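You operate a simulated robot arm through the tools that you are given. There is no shell and no other tool. Be economical: measure what you need, move in short steps, check, and stop when the job is done.

You run a simulated robot arm. Do the job below in one go: nothing can be reset, and whatever is moved stays where it is left.

## Task
Latch the blue lid and refill the strainer: drain shut, inlet open, vent shut once water shows, outlet open.
Fine: both white latches and the drain before the inlet; the outlet last.

Only the result counts: the job must be done as asked and must still hold three seconds after the hand-in. Knocking over, shifting, dropping, spilling or breaking anything else fails it. A push-on lid holds only when it is set on centred and level and pressed home; a screw cap is set on level and turned clockwise until tight.

## Robot
A 7-joint arm with a two-finger parallel gripper, fixed in place. Base frame: the origin is at the foot of the arm, x ahead of it, y to its left, z up. Lengths are in m, angles in rad, forces in N, time in s.
With the tool pointing down near the work surface it reaches from about 0.1 to 0.64 m from the base axis. Its first joint turns from -2.897 to 2.897 rad. Payload 3.43 kg.
Tool frame: the origin (TCP) lies between the finger pads and is the grasp point; the fingertips stand 0.034 m ahead of it; z points along the fingers, y is the line along which they close. The gripper opens to 0.128 m. The fingers are 0.024 m wide and 0.012 m thick; the gripper's body (0.048 by 0.13 m) begins 0.096 m behind the TCP.
Orientation is that of the tool frame in the base frame, as a unit quaternion [x, y, z, w]. With the fingers straight down and closing along the base's y, the tool's x points along the base's -x, its y along +y and its z along -z.

## Interface
- The arm moves only by the tool step_arm. Its argument "motion" is a list of rows, each a list of 7 numbers: the turn, a rotation vector about the base's x, y, z in rad, then the shift along the base's x, y, z in m, then the closure, from 0 (fully open) to 1 (shut). In form: [[rx, ry, rz, tx, ty, tz, gripper], ...]. A call has 1 to 8 rows; each row shifts and turns the commanded pose from where the row before left it. Rows are played at 5 a second. More than 0.05 m and 0.15 rad between two rows, or a gripper value outside its range, and nothing of the call is played. Where a pose cannot be reached the arm comes as near as it can. A force on the tool above 80 N (or 10 N above the force at the start of the call, whichever is more), or a blocked arm, ends the call early, and 0.2 s more pass. The fingers move at their own pace (about 0.108 m/s each) and stop on an object; they squeeze with about 43 N. The grip force told is the motor's: it shows also when the fingers shut on nothing. Time passes only in rows, and 0.2 s behind the last, so rows that do not move let the fingers close. The reply holds the time, the measured pose of the TCP, the force on the tool along the base axes, the opening and the grip force, in the units named above and with some noise, with the torque about the TCP (base axes, N m) and any sound that the robot's microphone picked up, and new pictures: "show" is both (left out), scene, wrist or none.
- Cameras (640 x 400 px; columns grow to the right, rows downward): "scene" is fixed at [0.0699, -0.6468, 1.3915]; the picture's right is [0.74, -0.68, 0.00], its down [-0.32, -0.34, -0.88] and it looks along [0.60, 0.65, -0.47] (base axes); focal length 361 px, centre (320, 200). "wrist" rides on the gripper at [0.076, -0.011, -0.16] in the tool frame; the picture's right is [0.15, 0.99, 0.00], its down [-0.88, 0.13, -0.46] and it looks along [-0.45, 0.07, 0.89] (tool axes); focal length 234 px, centre (320, 200). There is no depth. A picture from a camera that has moved, and an enlarged one, comes with that camera's place and axes in the base frame and with its lens. The place of the scene camera against the robot may be out by one fixed shift of up to 0.025 m in any direction.
- lift_body(by): slides the trunk up (or, below 0, down) by that many m; the arm rides with it, the base frame stays. It gives what a move gives, with no picture.
- enlarge(camera, box): a new picture of the part [left, top, right, bottom] of that camera's present view, enlarged. No time passes.
- close_job(): hands the job in; it is judged then, once.

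Work in short steps. Places have to be worked out from the pictures, the camera data and where the tool is seen: move nearer, look again, correct. Check each grasp and each placing, and mend what went wrong. You have 120 turns and 200 pictures in all, those below and enlarged ones among them. Open the gripper and draw the arm clear of the work before you hand the job in, unless the task says otherwise; then end with one line.

The tools are called after "Call:" by a JSON object that holds its "op" and its "data". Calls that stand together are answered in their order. step_arm: Moves the arm, as the interface text tells. Its arguments: {"type":"object","properties":{"motion":{"type":"array"},"show":{"type":"string","enum":["both","scene","wrist","none"]}},"required":["motion"]} The other tools are called the same way: lift_body (by) slides the trunk up or down; enlarge (camera, box) takes an enlarged picture of a part of a camera's view; close_job () hands the job in.

At the start:

```text
t: 0.0
eef_pos: [0.4338, 0.2062, 1.1435]
tcp_rot: [0.001, 1.0, 0.0, 0.0]
contact_force: [-0.1, 0.6, -0.1]
wrist_torque: [0.01, 0.0, 0.01]
gripper_width: 0.1277
grip_force: 0.0
trunk travel left (down, up): [-0.25, 0.074]
```

scene: 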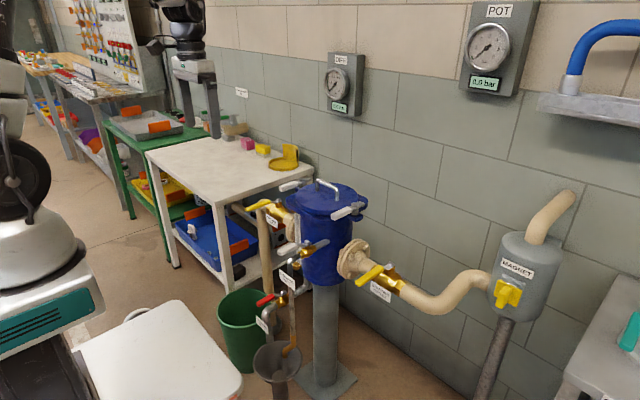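
wrist: 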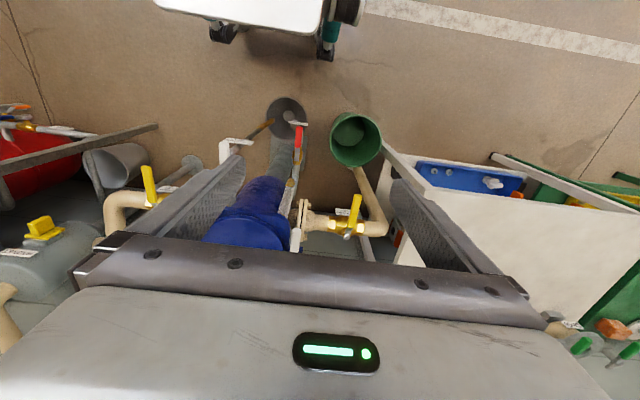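

I first look closely at the strainer and its valves.

Call:
{"op": "enlarge", "data": {"camera": "scene", "box": [220, 160, 420, 285]}}

Call:
{"op": "enlarge", "data": {"camera": "scene", "box": [220, 260, 420, 385]}}

Call:
{"op": "enlarge", "data": {"camera": "wrist", "box": [80, 90, 400, 290]}}

Call:
{"op": "enlarge", "data": {"camera": "scene", "box": [310, 0, 550, 150]}}

```text
3.20 times, centred on (320, 222) of scene
camera zoom: at [0.0699, -0.6468, 1.3915], right [0.74, -0.68, 0.0], down [-0.32, -0.34, -0.88], along [0.6, 0.65, -0.47], focal length 1155 px, centre (320, 128)
```

zoom: 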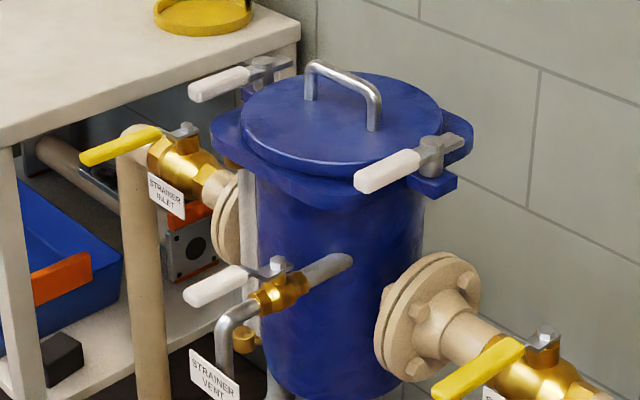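

```text
3.20 times, centred on (320, 322) of scene
camera zoom: at [0.0699, -0.6468, 1.3915], right [0.74, -0.68, 0.0], down [-0.32, -0.34, -0.88], along [0.6, 0.65, -0.47], focal length 1155 px, centre (320, -192)
```

zoom: 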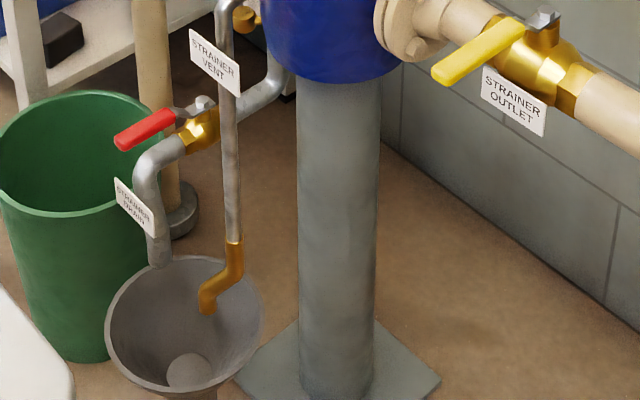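

```text
2.00 times, centred on (240, 190) of wrist
camera zoom: at [0.3574, 0.1949, 1.3035], right [-0.15, 0.99, 0.0], down [0.88, 0.13, 0.46], along [0.45, 0.07, -0.89], focal length 468 px, centre (480, 220)
```

zoom: 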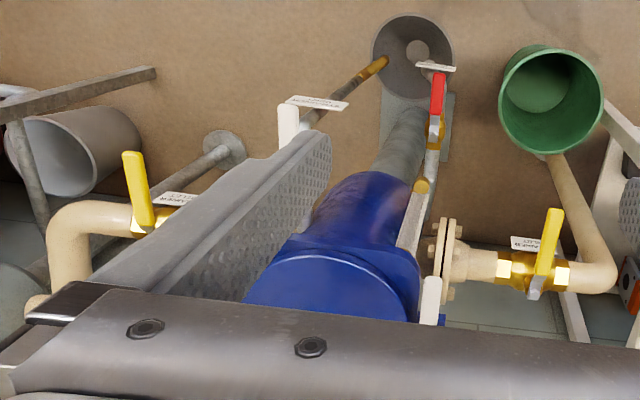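

```text
2.67 times, centred on (430, 75) of scene
camera zoom: at [0.0699, -0.6468, 1.3915], right [0.74, -0.68, 0.0], down [-0.32, -0.34, -0.88], along [0.6, 0.65, -0.47], focal length 962 px, centre (27, 533)
```

zoom: 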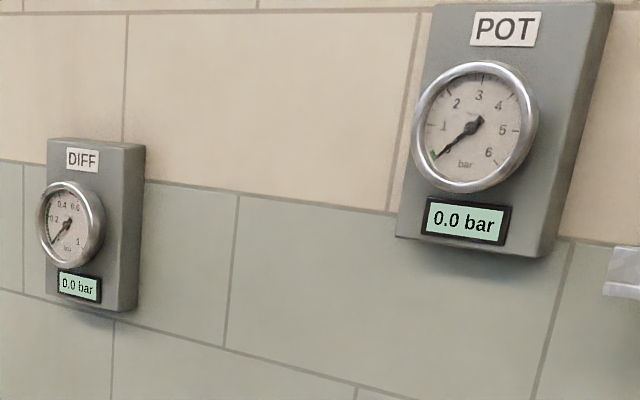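

Red drain lever lies along its pipe (open), vent along its pipe (open), inlet and outlet crosswise (shut). I draw the tool back to view the lid and valves from the wrist.

Call:
{"op": "step_arm", "data": {"motion": [[0, 0, 0, -0.05, 0, 0, 0], [0, 0, 0, -0.05, 0, 0, 0], [0, 0, 0, -0.05, 0, 0, 0], [0, 0, 0, -0.05, 0, 0.0, 0]]}}

```text
t: 1.0
eef_pos: [0.234, 0.2069, 1.1373]
tcp_rot: [-0.001, 1.0, -0.001, -0.004]
contact_force: [0.6, 0.1, -0.7]
wrist_torque: [0.0, 0.03, 0.0]
gripper_width: 0.1279
grip_force: 0.0
trunk travel left (down, up): [-0.25, 0.074]
camera wrist: at [0.1583, 0.1959, 1.2983], right [-0.15, 0.99, 0.0], down [0.88, 0.13, 0.45], along [0.45, 0.06, -0.89], focal length 234 px, centre (320, 200)
```

scene: 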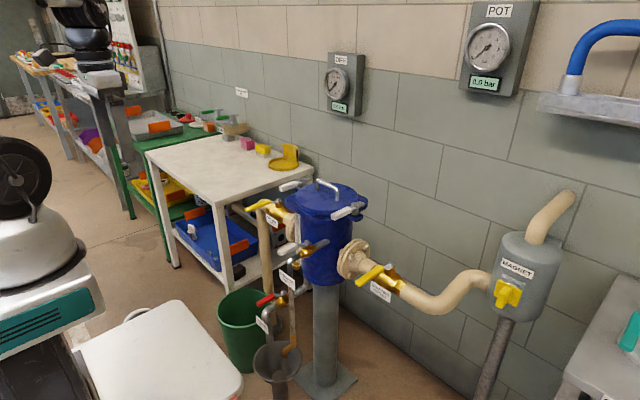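
wrist: 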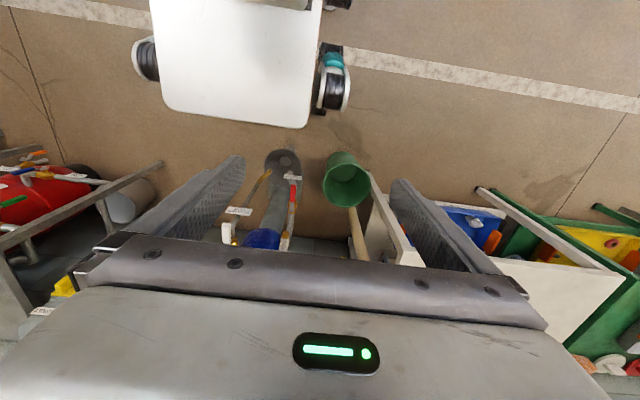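

The gripper hides the pot; I tilt the tool forward for a frontal view of the pot.

Call:
{"op": "step_arm", "data": {"motion": [[0, -0.15, 0, 0, 0, 0, 0], [0, -0.15, 0, 0, 0, 0, 0], [0, -0.15, 0, 0, 0, 0, 0], [0, -0.15, 0, 0, 0, 0, 0]], "show": "wrist"}}

```text
t: 1.9
eef_pos: [0.2703, 0.154, 1.1407]
tcp_rot: [0.119, 0.971, 0.008, 0.207]
contact_force: [0.0, 0.7, 0.1]
wrist_torque: [0.0, 0.01, -0.03]
gripper_width: 0.1279
grip_force: 0.1
trunk travel left (down, up): [-0.25, 0.074]
stopped in row 4: the arm was blocked; the commanded pose is now the measured one
camera wrist: at [0.1361, 0.1659, 1.2561], right [0.1, 1.0, 0.01], down [0.63, -0.07, 0.78], along [0.77, -0.07, -0.63], focal length 234 px, centre (320, 200)
```

wrist: 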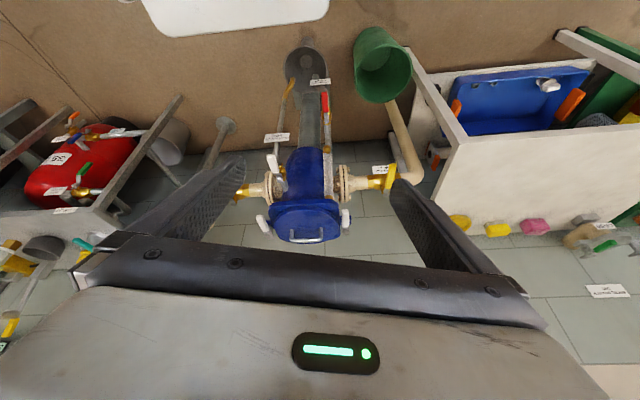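

Good view (inverted: image down is world up). Enlarge it.

Call:
{"op": "enlarge", "data": {"camera": "wrist", "box": [220, 140, 420, 265]}}

Call:
{"op": "enlarge", "data": {"camera": "wrist", "box": [230, 50, 390, 150]}}

```text
3.20 times, centred on (320, 202) of wrist
camera zoom: at [0.1361, 0.1659, 1.2561], right [0.1, 1.0, 0.01], down [0.63, -0.07, 0.78], along [0.77, -0.07, -0.63], focal length 749 px, centre (320, 192)
```

zoom: 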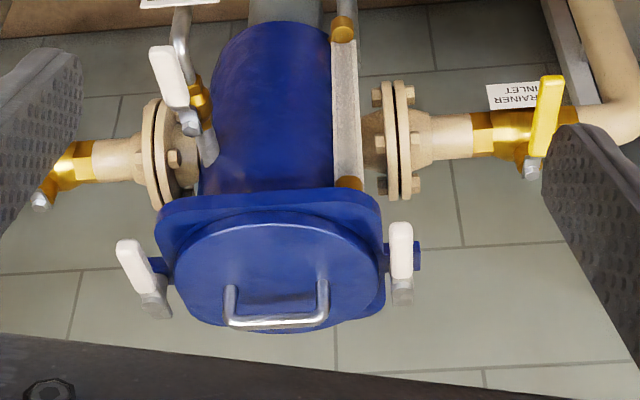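

```text
4.00 times, centred on (310, 100) of wrist
camera zoom: at [0.1361, 0.1659, 1.2561], right [0.1, 1.0, 0.01], down [0.63, -0.07, 0.78], along [0.77, -0.07, -0.63], focal length 937 px, centre (360, 600)
```

zoom: 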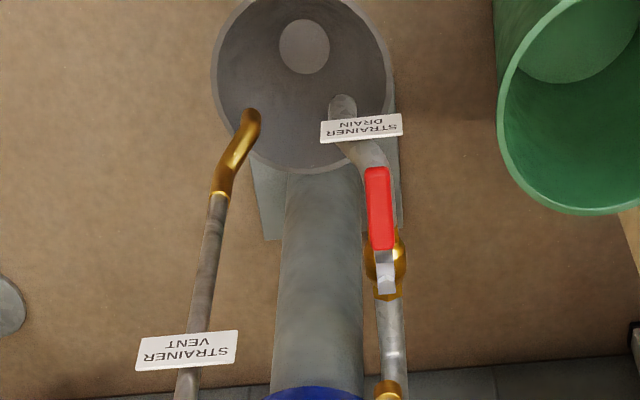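

I look at the latches in more detail.

Call:
{"op": "enlarge", "data": {"camera": "scene", "box": [325, 195, 377, 227]}}

Call:
{"op": "enlarge", "data": {"camera": "scene", "box": [275, 170, 327, 202]}}

Call:
{"op": "enlarge", "data": {"camera": "wrist", "box": [245, 195, 365, 245]}}

```text
12.31 times, centred on (351, 211) of scene
camera zoom: at [0.0699, -0.6468, 1.3915], right [0.74, -0.68, 0.0], down [-0.32, -0.34, -0.88], along [0.6, 0.65, -0.47], focal length 4441 px, centre (-62, 65)
```

zoom: 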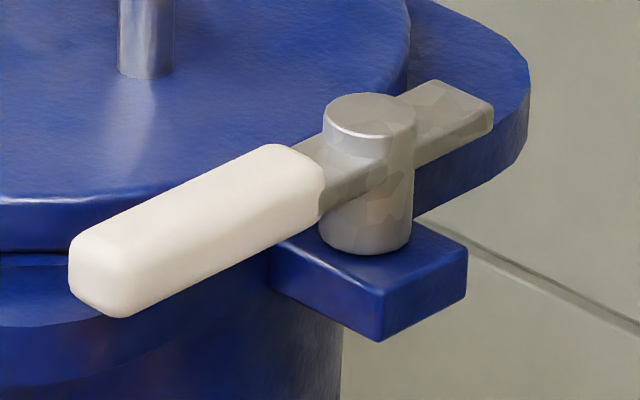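

```text
12.31 times, centred on (301, 186) of scene
camera zoom: at [0.0699, -0.6468, 1.3915], right [0.74, -0.68, 0.0], down [-0.32, -0.34, -0.88], along [0.6, 0.65, -0.47], focal length 4441 px, centre (554, 372)
```

zoom: 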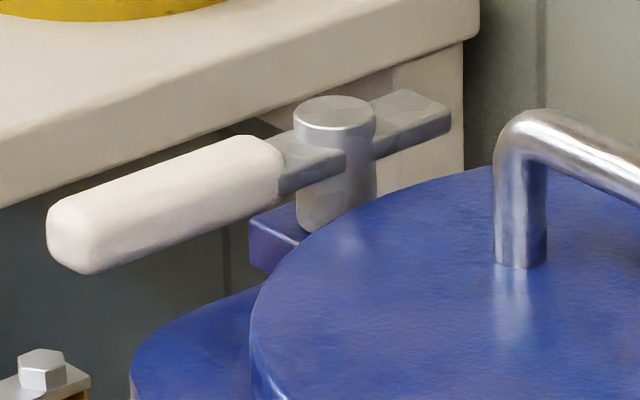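

```text
5.33 times, centred on (305, 220) of wrist
camera zoom: at [0.1361, 0.1659, 1.2561], right [0.1, 1.0, 0.01], down [0.63, -0.07, 0.78], along [0.77, -0.07, -0.63], focal length 1249 px, centre (400, 93)
```

zoom: 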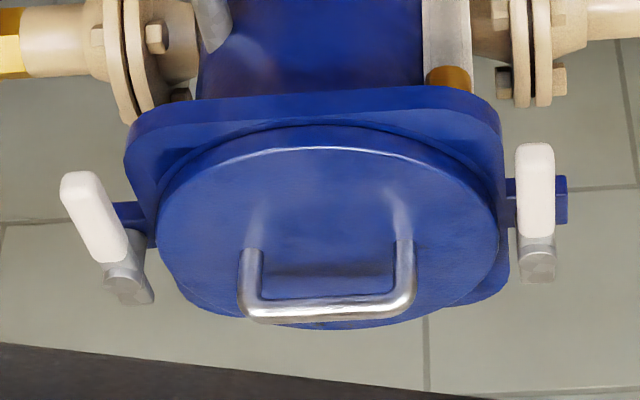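

Estimates: right latch pivot ≈(0.75,-0.05,0.88) with lever tip ≈(0.66,-0.055,0.87), left latch pivot ≈(0.755,0.188,0.88), vent tip ≈(0.51,0.007,0.79), inlet tip ≈(0.605,0.33,0.763), outlet tip ≈(0.605,-0.19,0.765), drain tip ≈(0.506,0.149,0.50). The latch dogs are the short bar ends, so handles must swing outward. I move ahead, undo the yaw drift, tilt more and close the fingers.

Call:
{"op": "step_arm", "data": {"motion": [[0, 0, 0.12, 0.05, -0.03, 0, 1], [0, 0, 0.12, 0.05, -0.03, 0, 1], [0, -0.1, 0, 0.05, -0.03, 0, 1], [0, -0.1, 0, 0.04, -0.03, 0, 1], [0, -0.1, 0, 0.04, -0.03, 0, 1]]}}

```text
refused: row 1 steps farther than a row can; nothing moved
```

Step norm was over the limit; I use smaller rows.

Call:
{"op": "step_arm", "data": {"motion": [[0, 0, 0.12, 0.04, -0.02, 0, 1], [0, 0, 0.12, 0.04, -0.02, 0, 1], [0, -0.1, 0, 0.04, -0.02, 0, 1], [0, -0.1, 0, 0.04, -0.02, 0, 1], [0, -0.1, 0, 0.04, -0.02, 0, 1], [0, -0.1, 0, 0.02, -0.03, 0, 1]]}}

```text
t: 3.3
eef_pos: [0.4883, 0.0239, 1.1423]
tcp_rot: [-0.005, 0.917, 0.035, 0.397]
contact_force: [0.2, 1.4, -0.3]
wrist_torque: [-0.16, -0.01, -0.18]
gripper_width: 0.0
grip_force: 32.9
trunk travel left (down, up): [-0.25, 0.074]
camera wrist: at [0.3206, 0.0028, 1.1966], right [-0.14, 0.99, -0.05], down [0.26, 0.08, 0.96], along [0.95, 0.12, -0.27], focal length 234 px, centre (320, 200)
```

scene: 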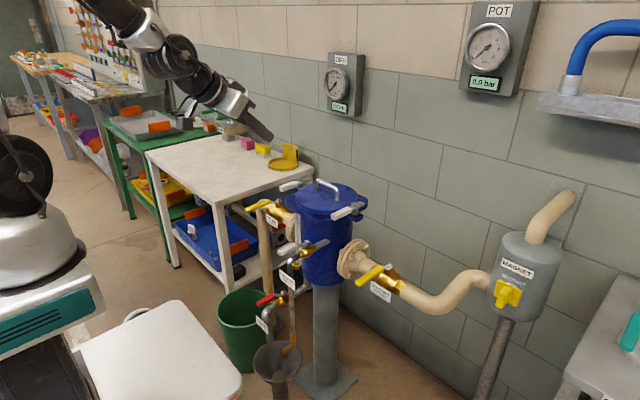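
wrist: 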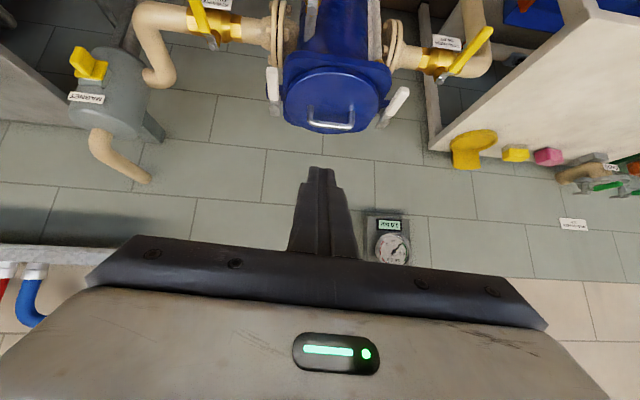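

Clear view now; I enlarge to refine latch positions.

Call:
{"op": "enlarge", "data": {"camera": "wrist", "box": [240, 30, 432, 150]}}

```text
3.33 times, centred on (336, 90) of wrist
camera zoom: at [0.3206, 0.0028, 1.1966], right [-0.14, 0.99, -0.05], down [0.26, 0.08, 0.96], along [0.95, 0.12, -0.27], focal length 781 px, centre (267, 567)
```

zoom: 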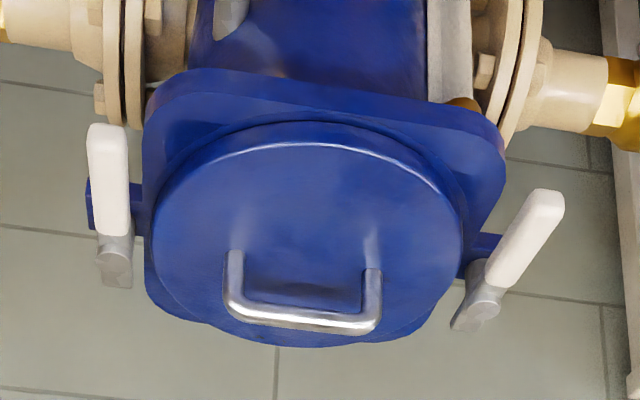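

Right lever: tip ≈(0.651,-0.05,0.879), pivot ≈(0.745,-0.048). Moving the closed fingertips to just above the inner side of that lever.

Call:
{"op": "step_arm", "data": {"motion": [[0, 0, 0, 0.0248, -0.0072, -0.0353, 1], [0, 0, 0, 0.0248, -0.0072, -0.0353, 1], [0, 0, 0, 0.0248, -0.0072, -0.0353, 1], [0, 0, 0, 0.0248, -0.0072, -0.0353, 1], [0, 0, 0, 0.0248, -0.0072, -0.0353, 1], [0, 0, 0, 0.0248, -0.0072, -0.0353, 1]]}}

```text
t: 4.7
eef_pos: [0.6395, -0.0175, 0.9287]
tcp_rot: [-0.005, 0.917, 0.033, 0.397]
contact_force: [0.0, 1.0, -0.2]
wrist_torque: [0.01, 0.0, -0.02]
gripper_width: 0.0002
grip_force: 33.4
trunk travel left (down, up): [-0.25, 0.074]
camera wrist: at [0.4709, -0.039, 0.9835], right [-0.14, 0.99, -0.05], down [0.27, 0.08, 0.96], along [0.95, 0.12, -0.28], focal length 234 px, centre (320, 200)
```

scene: 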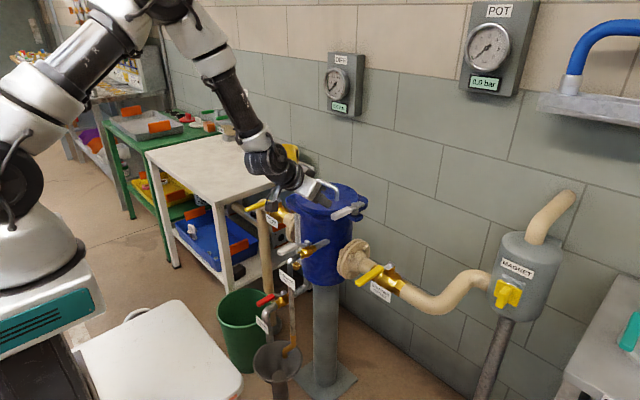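
wrist: 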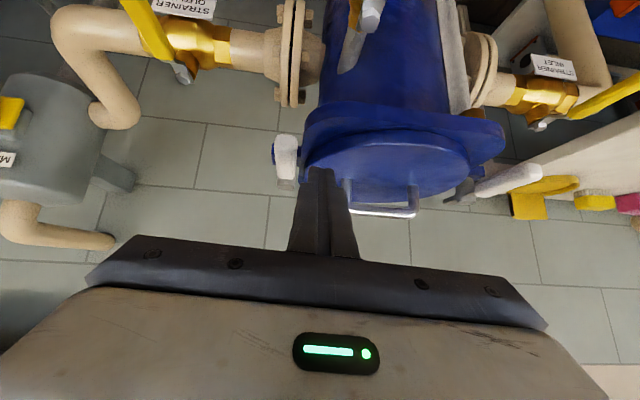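

Call:
{"op": "enlarge", "data": {"camera": "wrist", "box": [240, 110, 400, 210]}}

Call:
{"op": "enlarge", "data": {"camera": "scene", "box": [270, 160, 382, 230]}}

```text
4.00 times, centred on (320, 160) of wrist
camera zoom: at [0.4709, -0.039, 0.9835], right [-0.14, 0.99, -0.05], down [0.27, 0.08, 0.96], along [0.95, 0.12, -0.28], focal length 937 px, centre (320, 360)
```

zoom: 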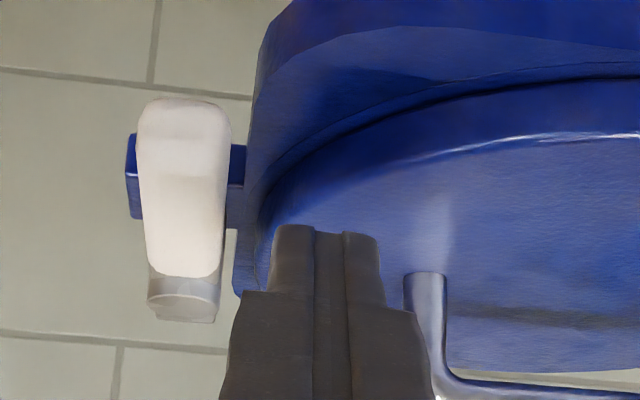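

```text
5.71 times, centred on (326, 195) of scene
camera zoom: at [0.0699, -0.6468, 1.3915], right [0.74, -0.68, 0.0], down [-0.32, -0.34, -0.88], along [0.6, 0.65, -0.47], focal length 2062 px, centre (286, 229)
```

zoom: 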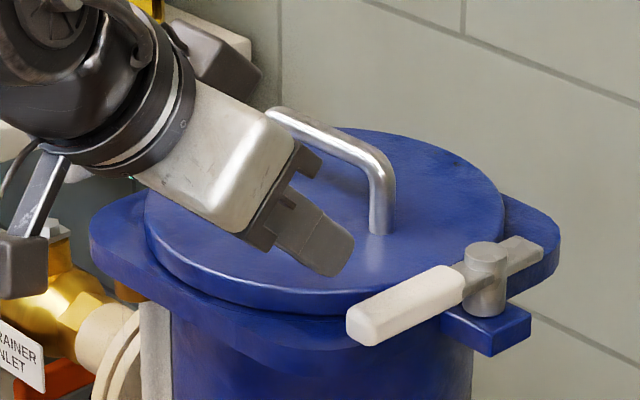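

Fingertips are inside of the lever, clear of lid. I lower by ~2.4 cm and push the lever outward to ~30°.

Call:
{"op": "step_arm", "data": {"motion": [[0, 0, 0, -0.002, -0.004, -0.012, 1], [0, 0, 0, 0, 0, -0.012, 1], [0, 0, 0, 0.002, -0.014, 0, 1], [0, 0, 0, 0.002, -0.012, 0, 1], [0, 0, 0, 0.001, -0.01, 0, 1], [0, 0, 0, 0.001, -0.01, 0, 1]]}}

```text
t: 6.1
eef_pos: [0.6434, -0.0684, 0.9055]
tcp_rot: [-0.005, 0.918, 0.034, 0.396]
contact_force: [-0.9, 0.8, 0.0]
wrist_torque: [0.02, -0.05, 0.04]
gripper_width: 0.0
grip_force: 33.4
trunk travel left (down, up): [-0.25, 0.074]
camera wrist: at [0.4751, -0.0894, 0.9598], right [-0.14, 0.99, -0.05], down [0.27, 0.08, 0.96], along [0.95, 0.12, -0.28], focal length 234 px, centre (320, 200)
```

scene: 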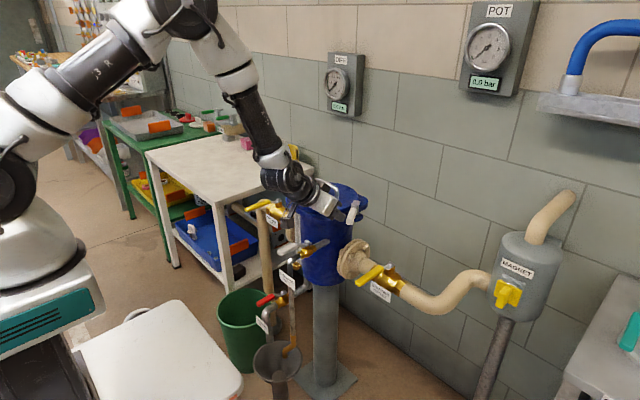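
wrist: 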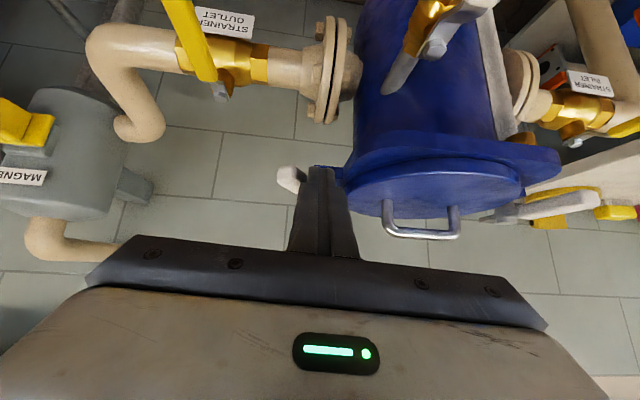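

The lever is swinging freely. Continue along the arc to ~90°.

Call:
{"op": "step_arm", "data": {"motion": [[0, 0, 0, 0.007, -0.019, 0, 1], [0, 0, 0, 0.012, -0.017, 0, 1], [0, 0, 0, 0.016, -0.013, 0, 1], [0, 0, 0, 0.018, -0.008, 0, 1], [0, 0, 0, 0.005, 0.0, 0, 1]]}}

```text
t: 7.3
eef_pos: [0.6991, -0.1277, 0.9055]
tcp_rot: [-0.005, 0.919, 0.033, 0.394]
contact_force: [-23.4, 0.0, 7.1]
wrist_torque: [-0.1, 0.11, 0.01]
gripper_width: 0.0001
grip_force: 32.8
trunk travel left (down, up): [-0.25, 0.074]
camera wrist: at [0.5301, -0.1479, 0.9595], right [-0.13, 0.99, -0.05], down [0.27, 0.08, 0.96], along [0.95, 0.12, -0.28], focal length 234 px, centre (320, 200)
```

scene: 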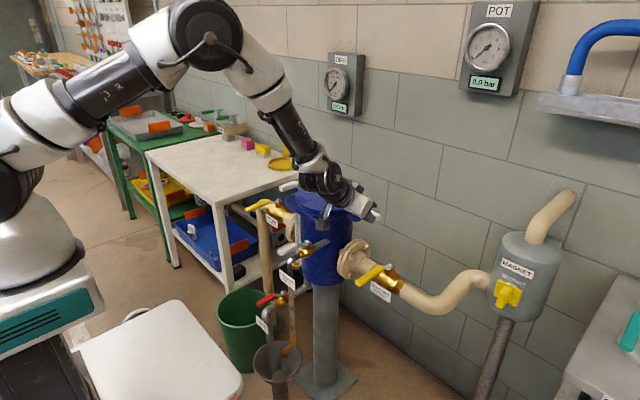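
wrist: 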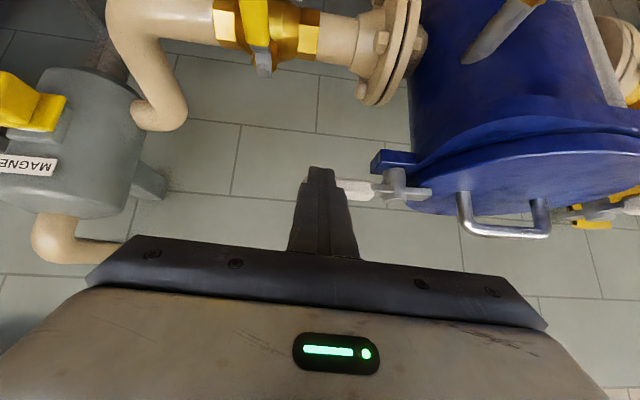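

A firm stop (23 N): right latch is at 90°, dog over the lid. I back off, go up and over to the inner side of the left latch.

Call:
{"op": "step_arm", "data": {"motion": [[0, 0, 0, -0.03, 0, 0.01, 1], [0, 0, 0, -0.02, 0, 0.04, 1], [0, 0, 0, -0.012, 0.02, 0.035, 1], [0, 0, 0, 0, 0.048, 0, 1], [0, 0, 0, 0, 0.048, 0, 1], [0, 0, 0, 0, 0.048, 0, 1], [0, 0, 0, 0, 0.048, 0, 1], [0, 0, 0, 0, 0.048, 0, 1]], "show": "none"}}

Call:
{"op": "step_arm", "data": {"motion": [[0, 0, 0, 0, 0.02, -0.03, 1], [0, 0, 0, 0, 0.0, -0.03, 1]]}}

Call:
{"op": "enlarge", "data": {"camera": "wrist", "box": [220, 100, 420, 225]}}

```text
t: 9.1
eef_pos: [0.6384, 0.1319, 0.9895]
tcp_rot: [-0.005, 0.918, 0.035, 0.395]
contact_force: [0.0, -0.6, -0.1]
wrist_torque: [0.02, 0.01, 0.02]
gripper_width: 0.0
grip_force: 33.5
trunk travel left (down, up): [-0.25, 0.074]
```

```text
t: 9.7
eef_pos: [0.639, 0.1536, 0.9272]
tcp_rot: [-0.006, 0.918, 0.034, 0.396]
contact_force: [-0.6, 0.6, -0.6]
wrist_torque: [-0.01, -0.01, -0.04]
gripper_width: 0.0
grip_force: 33.4
trunk travel left (down, up): [-0.25, 0.074]
camera wrist: at [0.4718, 0.1329, 0.9827], right [-0.14, 0.99, -0.05], down [0.27, 0.08, 0.96], along [0.95, 0.12, -0.28], focal length 234 px, centre (320, 200)
```

scene: 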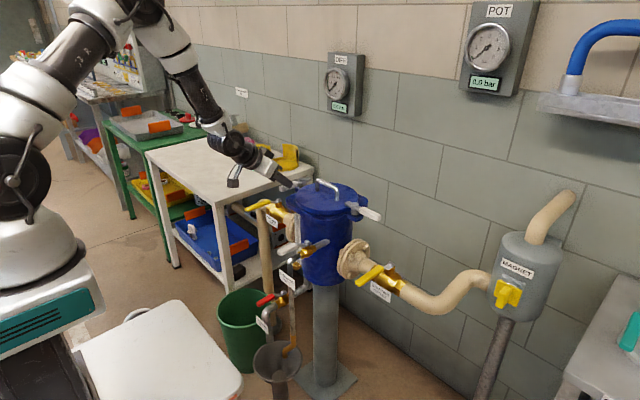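
wrist: 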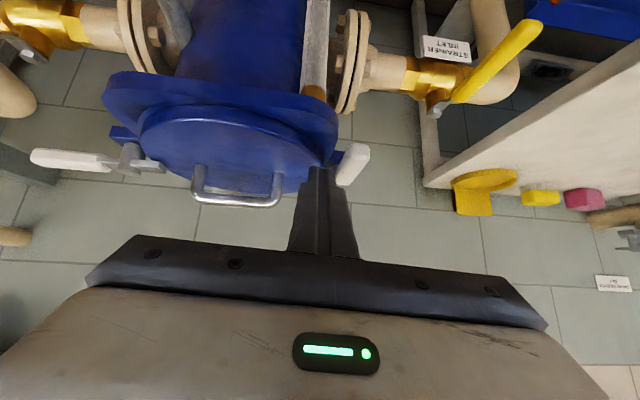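

```text
3.20 times, centred on (320, 162) of wrist
camera zoom: at [0.4718, 0.1329, 0.9827], right [-0.14, 0.99, -0.05], down [0.27, 0.08, 0.96], along [0.95, 0.12, -0.28], focal length 749 px, centre (320, 320)
```

zoom: 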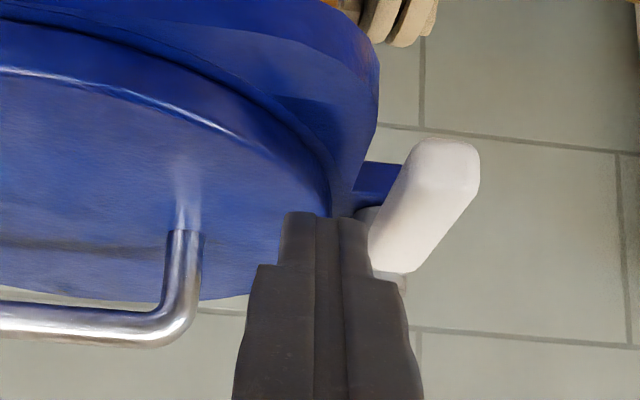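

Right latch is over the lid. Left finger is in place; I lower and swing the left lever outward.

Call:
{"op": "step_arm", "data": {"motion": [[0, 0, 0, -0.002, 0.003, -0.012, 1], [0, 0, 0, 0, 0.002, -0.01, 1], [0, 0, 0, 0.002, 0.014, 0, 1], [0, 0, 0, 0.002, 0.012, 0, 1], [0, 0, 0, 0.001, 0.01, 0, 1], [0, 0, 0, 0.001, 0.01, 0, 1]], "show": "wrist"}}

Call:
{"op": "step_arm", "data": {"motion": [[0, 0, 0, 0.007, 0.019, 0, 1], [0, 0, 0, 0.012, 0.017, 0, 1], [0, 0, 0, 0.016, 0.013, 0, 1], [0, 0, 0, 0.018, 0.008, 0, 1], [0, 0, 0, 0.004, 0.0, 0, 1]]}}

```text
t: 11.1
eef_pos: [0.6441, 0.2056, 0.9089]
tcp_rot: [-0.006, 0.917, 0.035, 0.397]
contact_force: [-0.8, -0.8, -0.8]
wrist_torque: [0.02, 0.02, -0.04]
gripper_width: 0.0
grip_force: 33.1
trunk travel left (down, up): [-0.25, 0.074]
camera wrist: at [0.4755, 0.1846, 0.9624], right [-0.14, 0.99, -0.05], down [0.27, 0.08, 0.96], along [0.95, 0.12, -0.28], focal length 234 px, centre (320, 200)
```

wrist: 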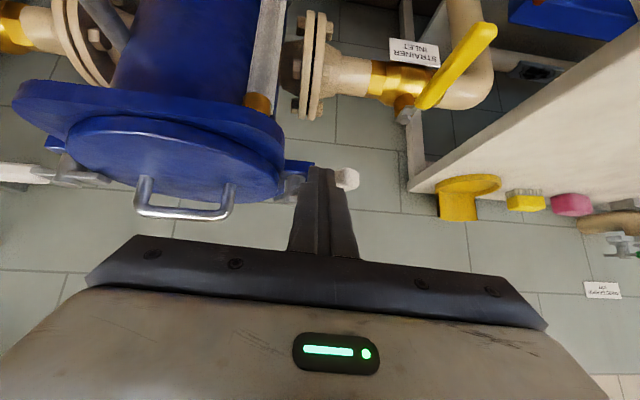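

```text
t: 12.3
eef_pos: [0.6983, 0.2641, 0.9092]
tcp_rot: [-0.006, 0.918, 0.035, 0.394]
contact_force: [-13.8, -3.2, 2.2]
wrist_torque: [-0.1, 0.14, -0.18]
gripper_width: 0.0002
grip_force: 33.3
trunk travel left (down, up): [-0.25, 0.074]
camera wrist: at [0.5302, 0.2424, 0.9634], right [-0.14, 0.99, -0.05], down [0.27, 0.08, 0.96], along [0.95, 0.12, -0.28], focal length 234 px, centre (320, 200)
```

scene: 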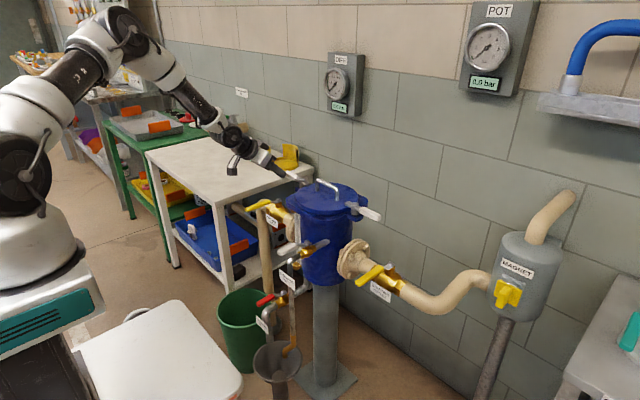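
wrist: 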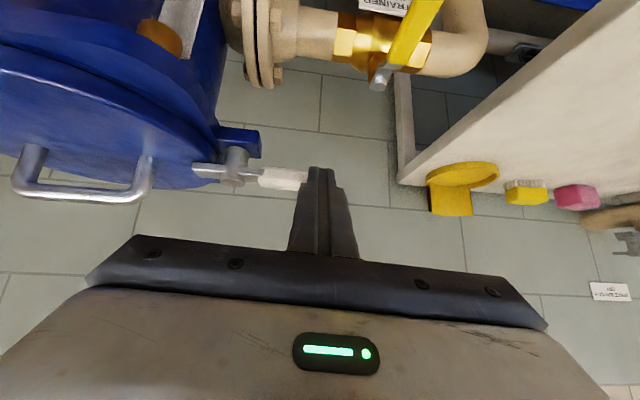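

Left lever nearly at its stop (14 N); I push a few mm more to be sure, then retreat.

Call:
{"op": "step_arm", "data": {"motion": [[0, 0, 0, 0.004, 0, 0, 1], [0, 0, 0, 0.003, 0, 0, 1]], "show": "wrist"}}

Call:
{"op": "step_arm", "data": {"motion": [[0, 0, 0, -0.04, 0, 0.01, 1], [0, 0, 0, -0.03, 0, 0.03, 1], [0, 0, 0, -0.04, 0, 0.02, 1], [0, 0, 0, -0.04, -0.02, 0.0, 1], [0, 0, 0, -0.04, -0.02, 0.0, 1]]}}

Call:
{"op": "enlarge", "data": {"camera": "wrist", "box": [120, 0, 500, 240]}}

Call:
{"op": "enlarge", "data": {"camera": "scene", "box": [270, 160, 390, 235]}}

```text
t: 12.9
eef_pos: [0.7002, 0.2639, 0.9095]
tcp_rot: [-0.006, 0.919, 0.034, 0.393]
contact_force: [-57.7, -4.0, 16.1]
wrist_torque: [-0.17, 0.45, -0.54]
gripper_width: 0.0
grip_force: 33.4
trunk travel left (down, up): [-0.25, 0.074]
camera wrist: at [0.5324, 0.2423, 0.9642], right [-0.14, 0.99, -0.05], down [0.27, 0.09, 0.96], along [0.95, 0.12, -0.28], focal length 234 px, centre (320, 200)
```

wrist: 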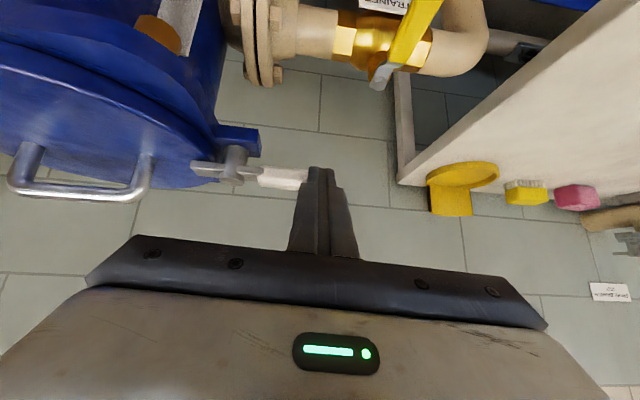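

```text
t: 14.1
eef_pos: [0.5171, 0.2185, 0.9714]
tcp_rot: [-0.005, 0.918, 0.034, 0.396]
contact_force: [-0.9, 0.5, -0.5]
wrist_torque: [0.0, -0.02, -0.02]
gripper_width: 0.0
grip_force: 33.0
trunk travel left (down, up): [-0.25, 0.074]
camera wrist: at [0.35, 0.1983, 1.0251], right [-0.14, 0.99, -0.05], down [0.27, 0.08, 0.96], along [0.95, 0.12, -0.28], focal length 234 px, centre (320, 200)
```

scene: 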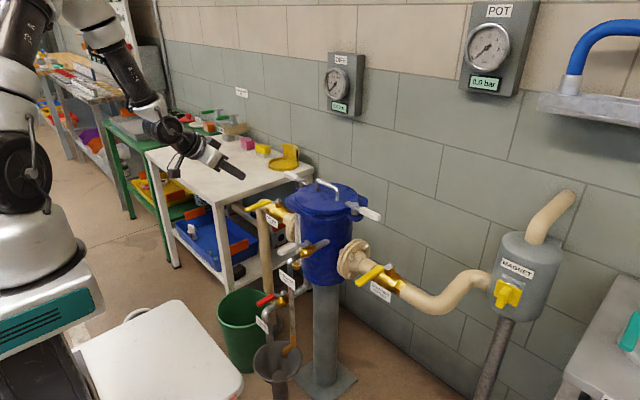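
wrist: 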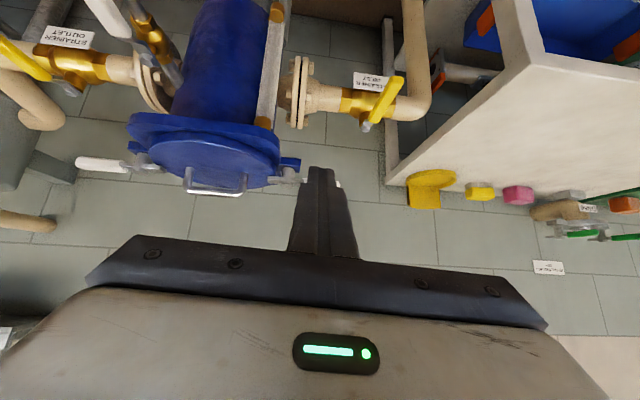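

```text
1.67 times, centred on (310, 120) of wrist
camera zoom: at [0.35, 0.1983, 1.0251], right [-0.14, 0.99, -0.05], down [0.27, 0.08, 0.96], along [0.95, 0.12, -0.28], focal length 390 px, centre (337, 333)
```

zoom: 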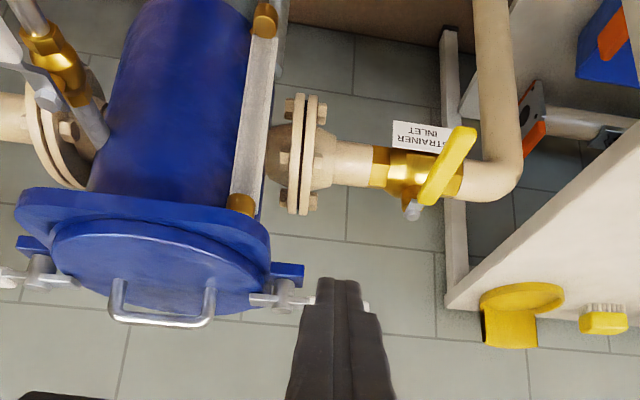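

```text
5.33 times, centred on (330, 198) of scene
camera zoom: at [0.0699, -0.6468, 1.3915], right [0.74, -0.68, 0.0], down [-0.32, -0.34, -0.88], along [0.6, 0.65, -0.47], focal length 1924 px, centre (267, 213)
```

zoom: 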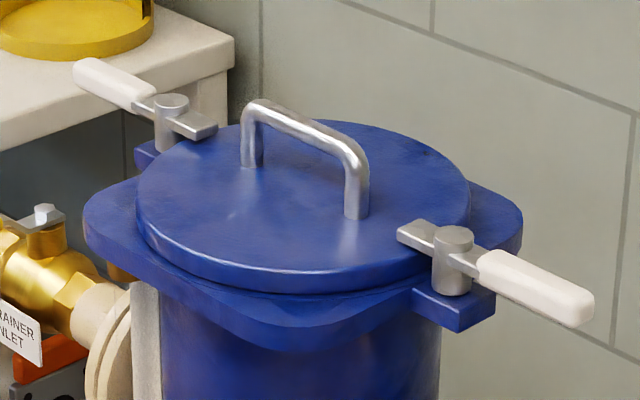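

Both latches lie over the lid. Now the drain: I back off a bit and lower the trunk.

Call:
{"op": "step_arm", "data": {"motion": [[0, 0, 0, -0.04, -0.03, 0, 1], [0, 0, 0, -0.03, -0.03, 0, 1]], "show": "none"}}

Call:
{"op": "lift_body", "data": {"by": -0.2}}

Call:
{"op": "enlarge", "data": {"camera": "wrist", "box": [160, 0, 480, 200]}}

Call:
{"op": "enlarge", "data": {"camera": "scene", "box": [180, 140, 436, 300]}}

```text
t: 14.7
eef_pos: [0.4516, 0.1599, 0.9708]
tcp_rot: [-0.005, 0.917, 0.034, 0.397]
contact_force: [-0.1, -0.5, 0.3]
wrist_torque: [-0.03, -0.01, -0.02]
gripper_width: 0.0
grip_force: 32.8
trunk travel left (down, up): [-0.25, 0.074]
```

```text
t: 16.9
eef_pos: [0.4511, 0.1598, 0.7712]
tcp_rot: [-0.005, 0.917, 0.034, 0.397]
contact_force: [0.5, 0.5, -0.4]
wrist_torque: [-0.03, -0.01, -0.01]
gripper_width: 0.0
grip_force: 33.1
trunk travel left (down, up): [-0.05, 0.274]
```

```text
2.00 times, centred on (320, 100) of wrist
camera zoom: at [0.2834, 0.1388, 0.825], right [-0.14, 0.99, -0.05], down [0.27, 0.08, 0.96], along [0.95, 0.12, -0.28], focal length 468 px, centre (320, 400)
```

zoom: 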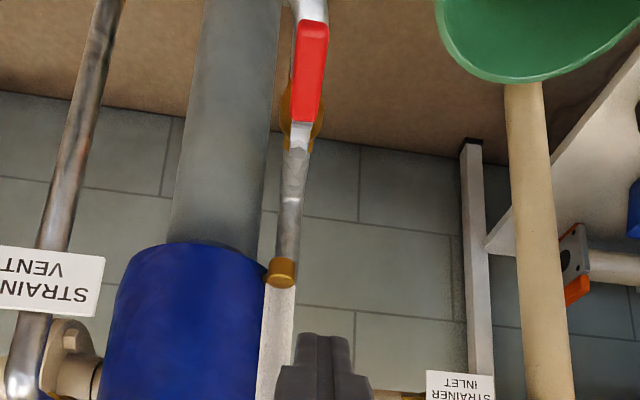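

```text
2.50 times, centred on (308, 220) of scene
camera zoom: at [0.0699, -0.6468, 1.3915], right [0.74, -0.68, 0.0], down [-0.32, -0.34, -0.88], along [0.6, 0.65, -0.47], focal length 902 px, centre (350, 150)
```

zoom: 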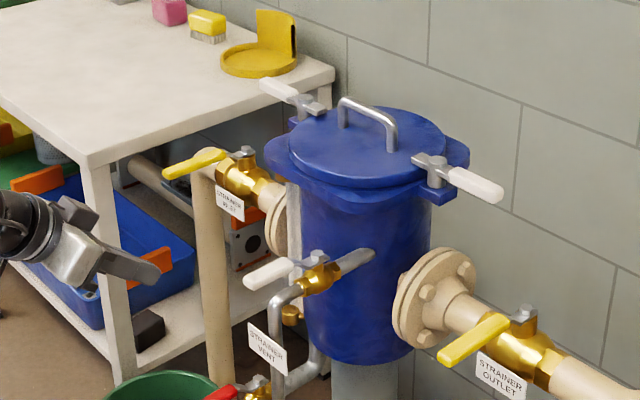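

Drain lever ≈ (0.49–0.60, 0.15, ~0.52). I come closer on its −y side for another look.

Call:
{"op": "step_arm", "data": {"motion": [[0, 0, 0, -0.005, -0.013, -0.04, 1], [0, 0, 0, -0.005, -0.013, -0.04, 1], [0, 0, 0, -0.005, -0.013, -0.04, 1], [0, 0, 0, -0.005, -0.011, -0.03, 1]], "show": "both"}}

Call:
{"op": "enlarge", "data": {"camera": "wrist", "box": [220, 60, 420, 185]}}

Call:
{"op": "enlarge", "data": {"camera": "scene", "box": [200, 230, 360, 330]}}

```text
t: 17.9
eef_pos: [0.4319, 0.1108, 0.6199]
tcp_rot: [-0.006, 0.917, 0.035, 0.396]
contact_force: [-0.6, 0.0, -0.2]
wrist_torque: [0.01, 0.0, 0.0]
gripper_width: 0.0002
grip_force: 32.8
trunk travel left (down, up): [-0.05, 0.274]
camera wrist: at [0.2641, 0.0908, 0.6746], right [-0.14, 0.99, -0.05], down [0.27, 0.08, 0.96], along [0.95, 0.12, -0.28], focal length 234 px, centre (320, 200)
```

scene: 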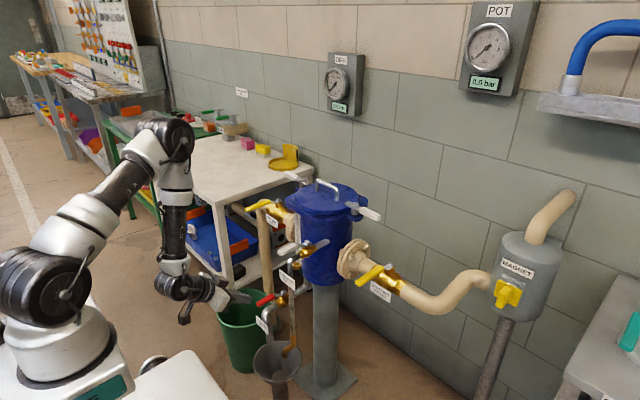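
wrist: 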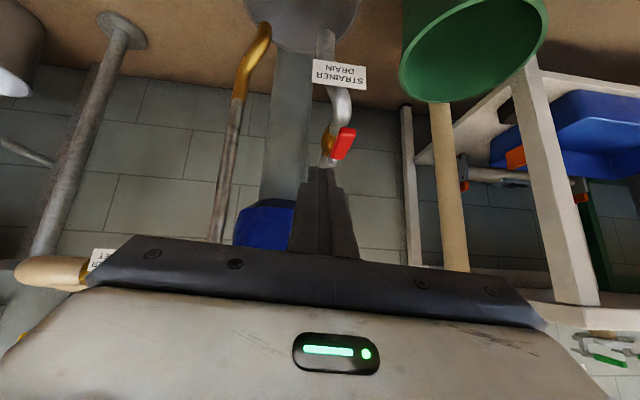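

```text
3.20 times, centred on (320, 122) of wrist
camera zoom: at [0.2641, 0.0908, 0.6746], right [-0.14, 0.99, -0.05], down [0.27, 0.08, 0.96], along [0.95, 0.12, -0.28], focal length 749 px, centre (320, 448)
```

zoom: 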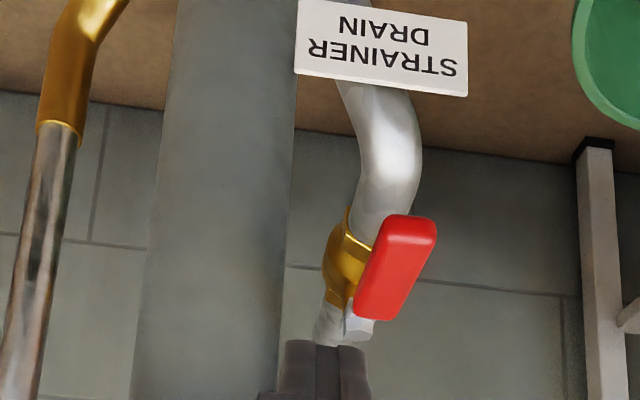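

```text
4.00 times, centred on (280, 280) of scene
camera zoom: at [0.0699, -0.6468, 1.3915], right [0.74, -0.68, 0.0], down [-0.32, -0.34, -0.88], along [0.6, 0.65, -0.47], focal length 1443 px, centre (480, -120)
```

zoom: 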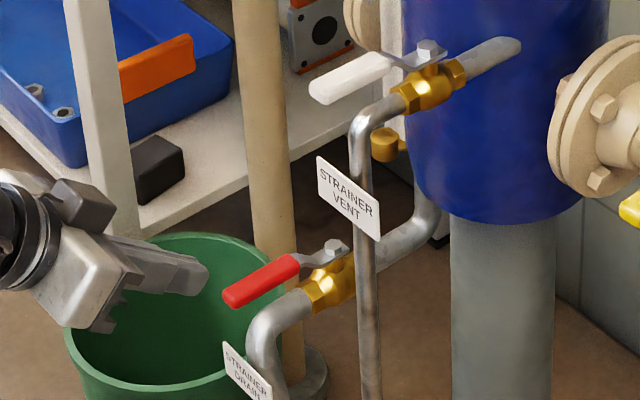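

Drain lever end ≈(0.502,0.151,0.518). I put the tips beside it on the −y side and try a gentle push towards +y.

Call:
{"op": "step_arm", "data": {"motion": [[0, 0, 0, 0.02, 0.001, -0.04, 1], [0, 0, 0, 0.028, 0.001, -0.025, 1], [0, 0, 0, 0.022, 0.0, -0.013, 1], [0, 0, 0, 0.0, 0.01, 0, 1], [0, 0, 0, 0.0, 0.008, 0, 1], [0, 0, 0, 0, 0.007, 0, 1]]}}

Call:
{"op": "enlarge", "data": {"camera": "wrist", "box": [220, 100, 420, 225]}}

```text
t: 19.3
eef_pos: [0.5021, 0.1371, 0.5412]
tcp_rot: [-0.006, 0.918, 0.035, 0.395]
contact_force: [0.1, -0.8, -0.6]
wrist_torque: [-0.04, 0.06, -0.06]
gripper_width: 0.0
grip_force: 32.6
trunk travel left (down, up): [-0.05, 0.274]
camera wrist: at [0.3332, 0.1161, 0.5964], right [-0.14, 0.99, -0.05], down [0.27, 0.08, 0.96], along [0.95, 0.12, -0.28], focal length 234 px, centre (320, 200)
```

scene: 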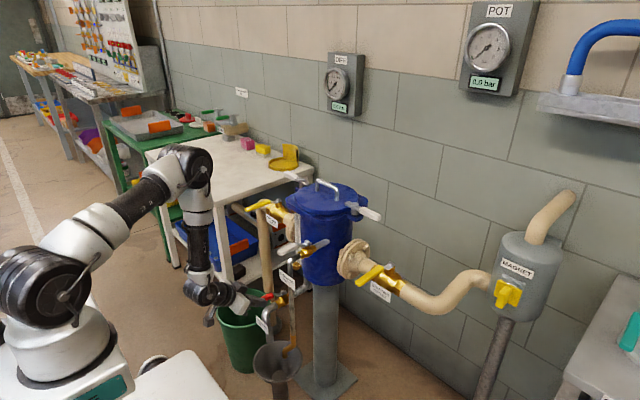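
wrist: 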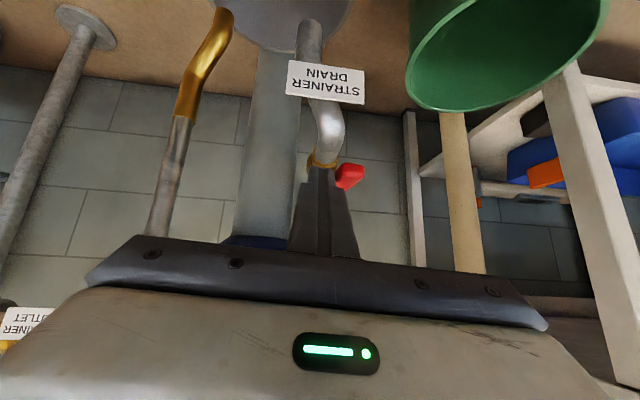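

```text
3.20 times, centred on (320, 162) of wrist
camera zoom: at [0.3332, 0.1161, 0.5964], right [-0.14, 0.99, -0.05], down [0.27, 0.08, 0.96], along [0.95, 0.12, -0.28], focal length 749 px, centre (320, 320)
```

zoom: 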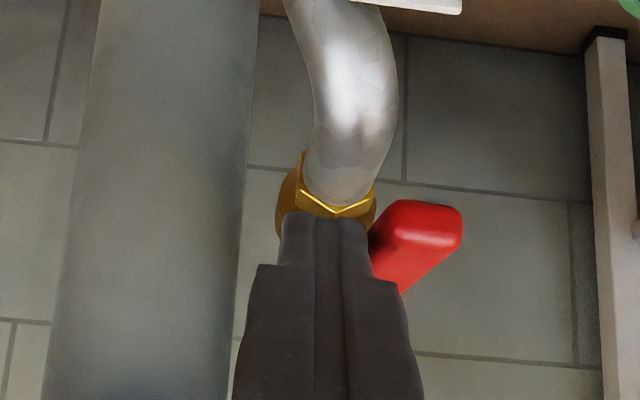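

The drain lever turns freely to +y. Continue the arc.

Call:
{"op": "step_arm", "data": {"motion": [[0, 0, 0, 0.002, 0.014, 0, 1], [0, 0, 0, 0.004, 0.015, 0, 1], [0, 0, 0, 0.007, 0.019, 0, 1], [0, 0, 0, 0.012, 0.017, 0, 1], [0, 0, 0, 0.016, 0.013, 0, 1]]}}

Call:
{"op": "step_arm", "data": {"motion": [[0, 0, 0, 0.01, 0.005, 0, 1], [0, 0, 0, 0.008, 0.003, 0, 1]]}}

```text
t: 20.5
eef_pos: [0.5427, 0.2142, 0.5417]
tcp_rot: [-0.005, 0.917, 0.034, 0.396]
contact_force: [0.5, -1.1, 2.9]
wrist_torque: [0.01, -0.07, -0.1]
gripper_width: 0.0
grip_force: 32.9
trunk travel left (down, up): [-0.05, 0.274]
camera wrist: at [0.3746, 0.1945, 0.5961], right [-0.14, 0.99, -0.05], down [0.27, 0.08, 0.96], along [0.95, 0.12, -0.28], focal length 234 px, centre (320, 200)
```

scene: 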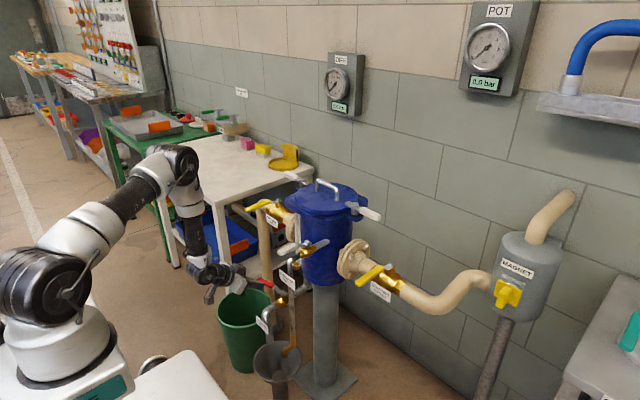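
wrist: 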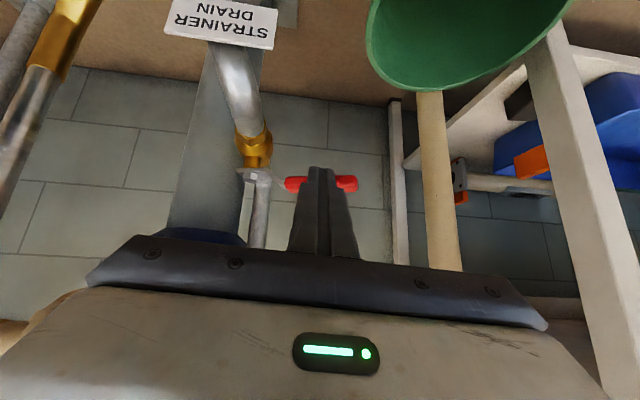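

```text
t: 21.1
eef_pos: [0.5619, 0.2245, 0.5421]
tcp_rot: [-0.005, 0.918, 0.034, 0.396]
contact_force: [-0.1, -0.4, 0.5]
wrist_torque: [-0.02, 0.0, 0.01]
gripper_width: 0.0
grip_force: 32.8
trunk travel left (down, up): [-0.05, 0.274]
camera wrist: at [0.3931, 0.2022, 0.5963], right [-0.14, 0.99, -0.05], down [0.27, 0.09, 0.96], along [0.95, 0.12, -0.28], focal length 234 px, centre (320, 200)
```

scene: 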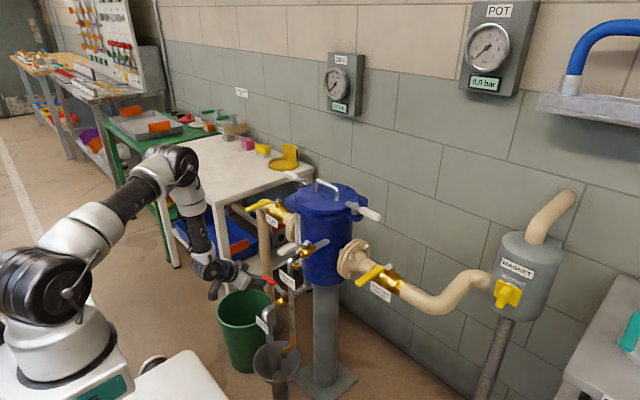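
wrist: 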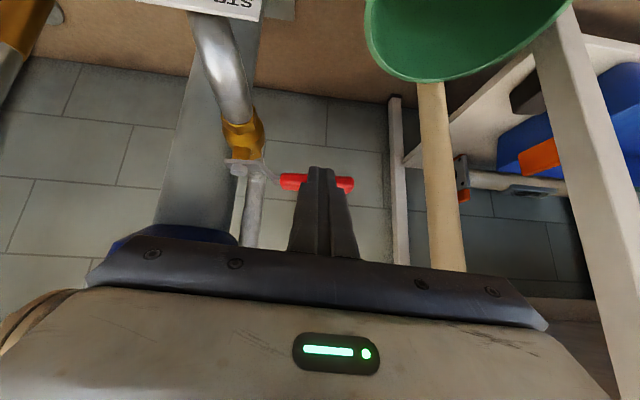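

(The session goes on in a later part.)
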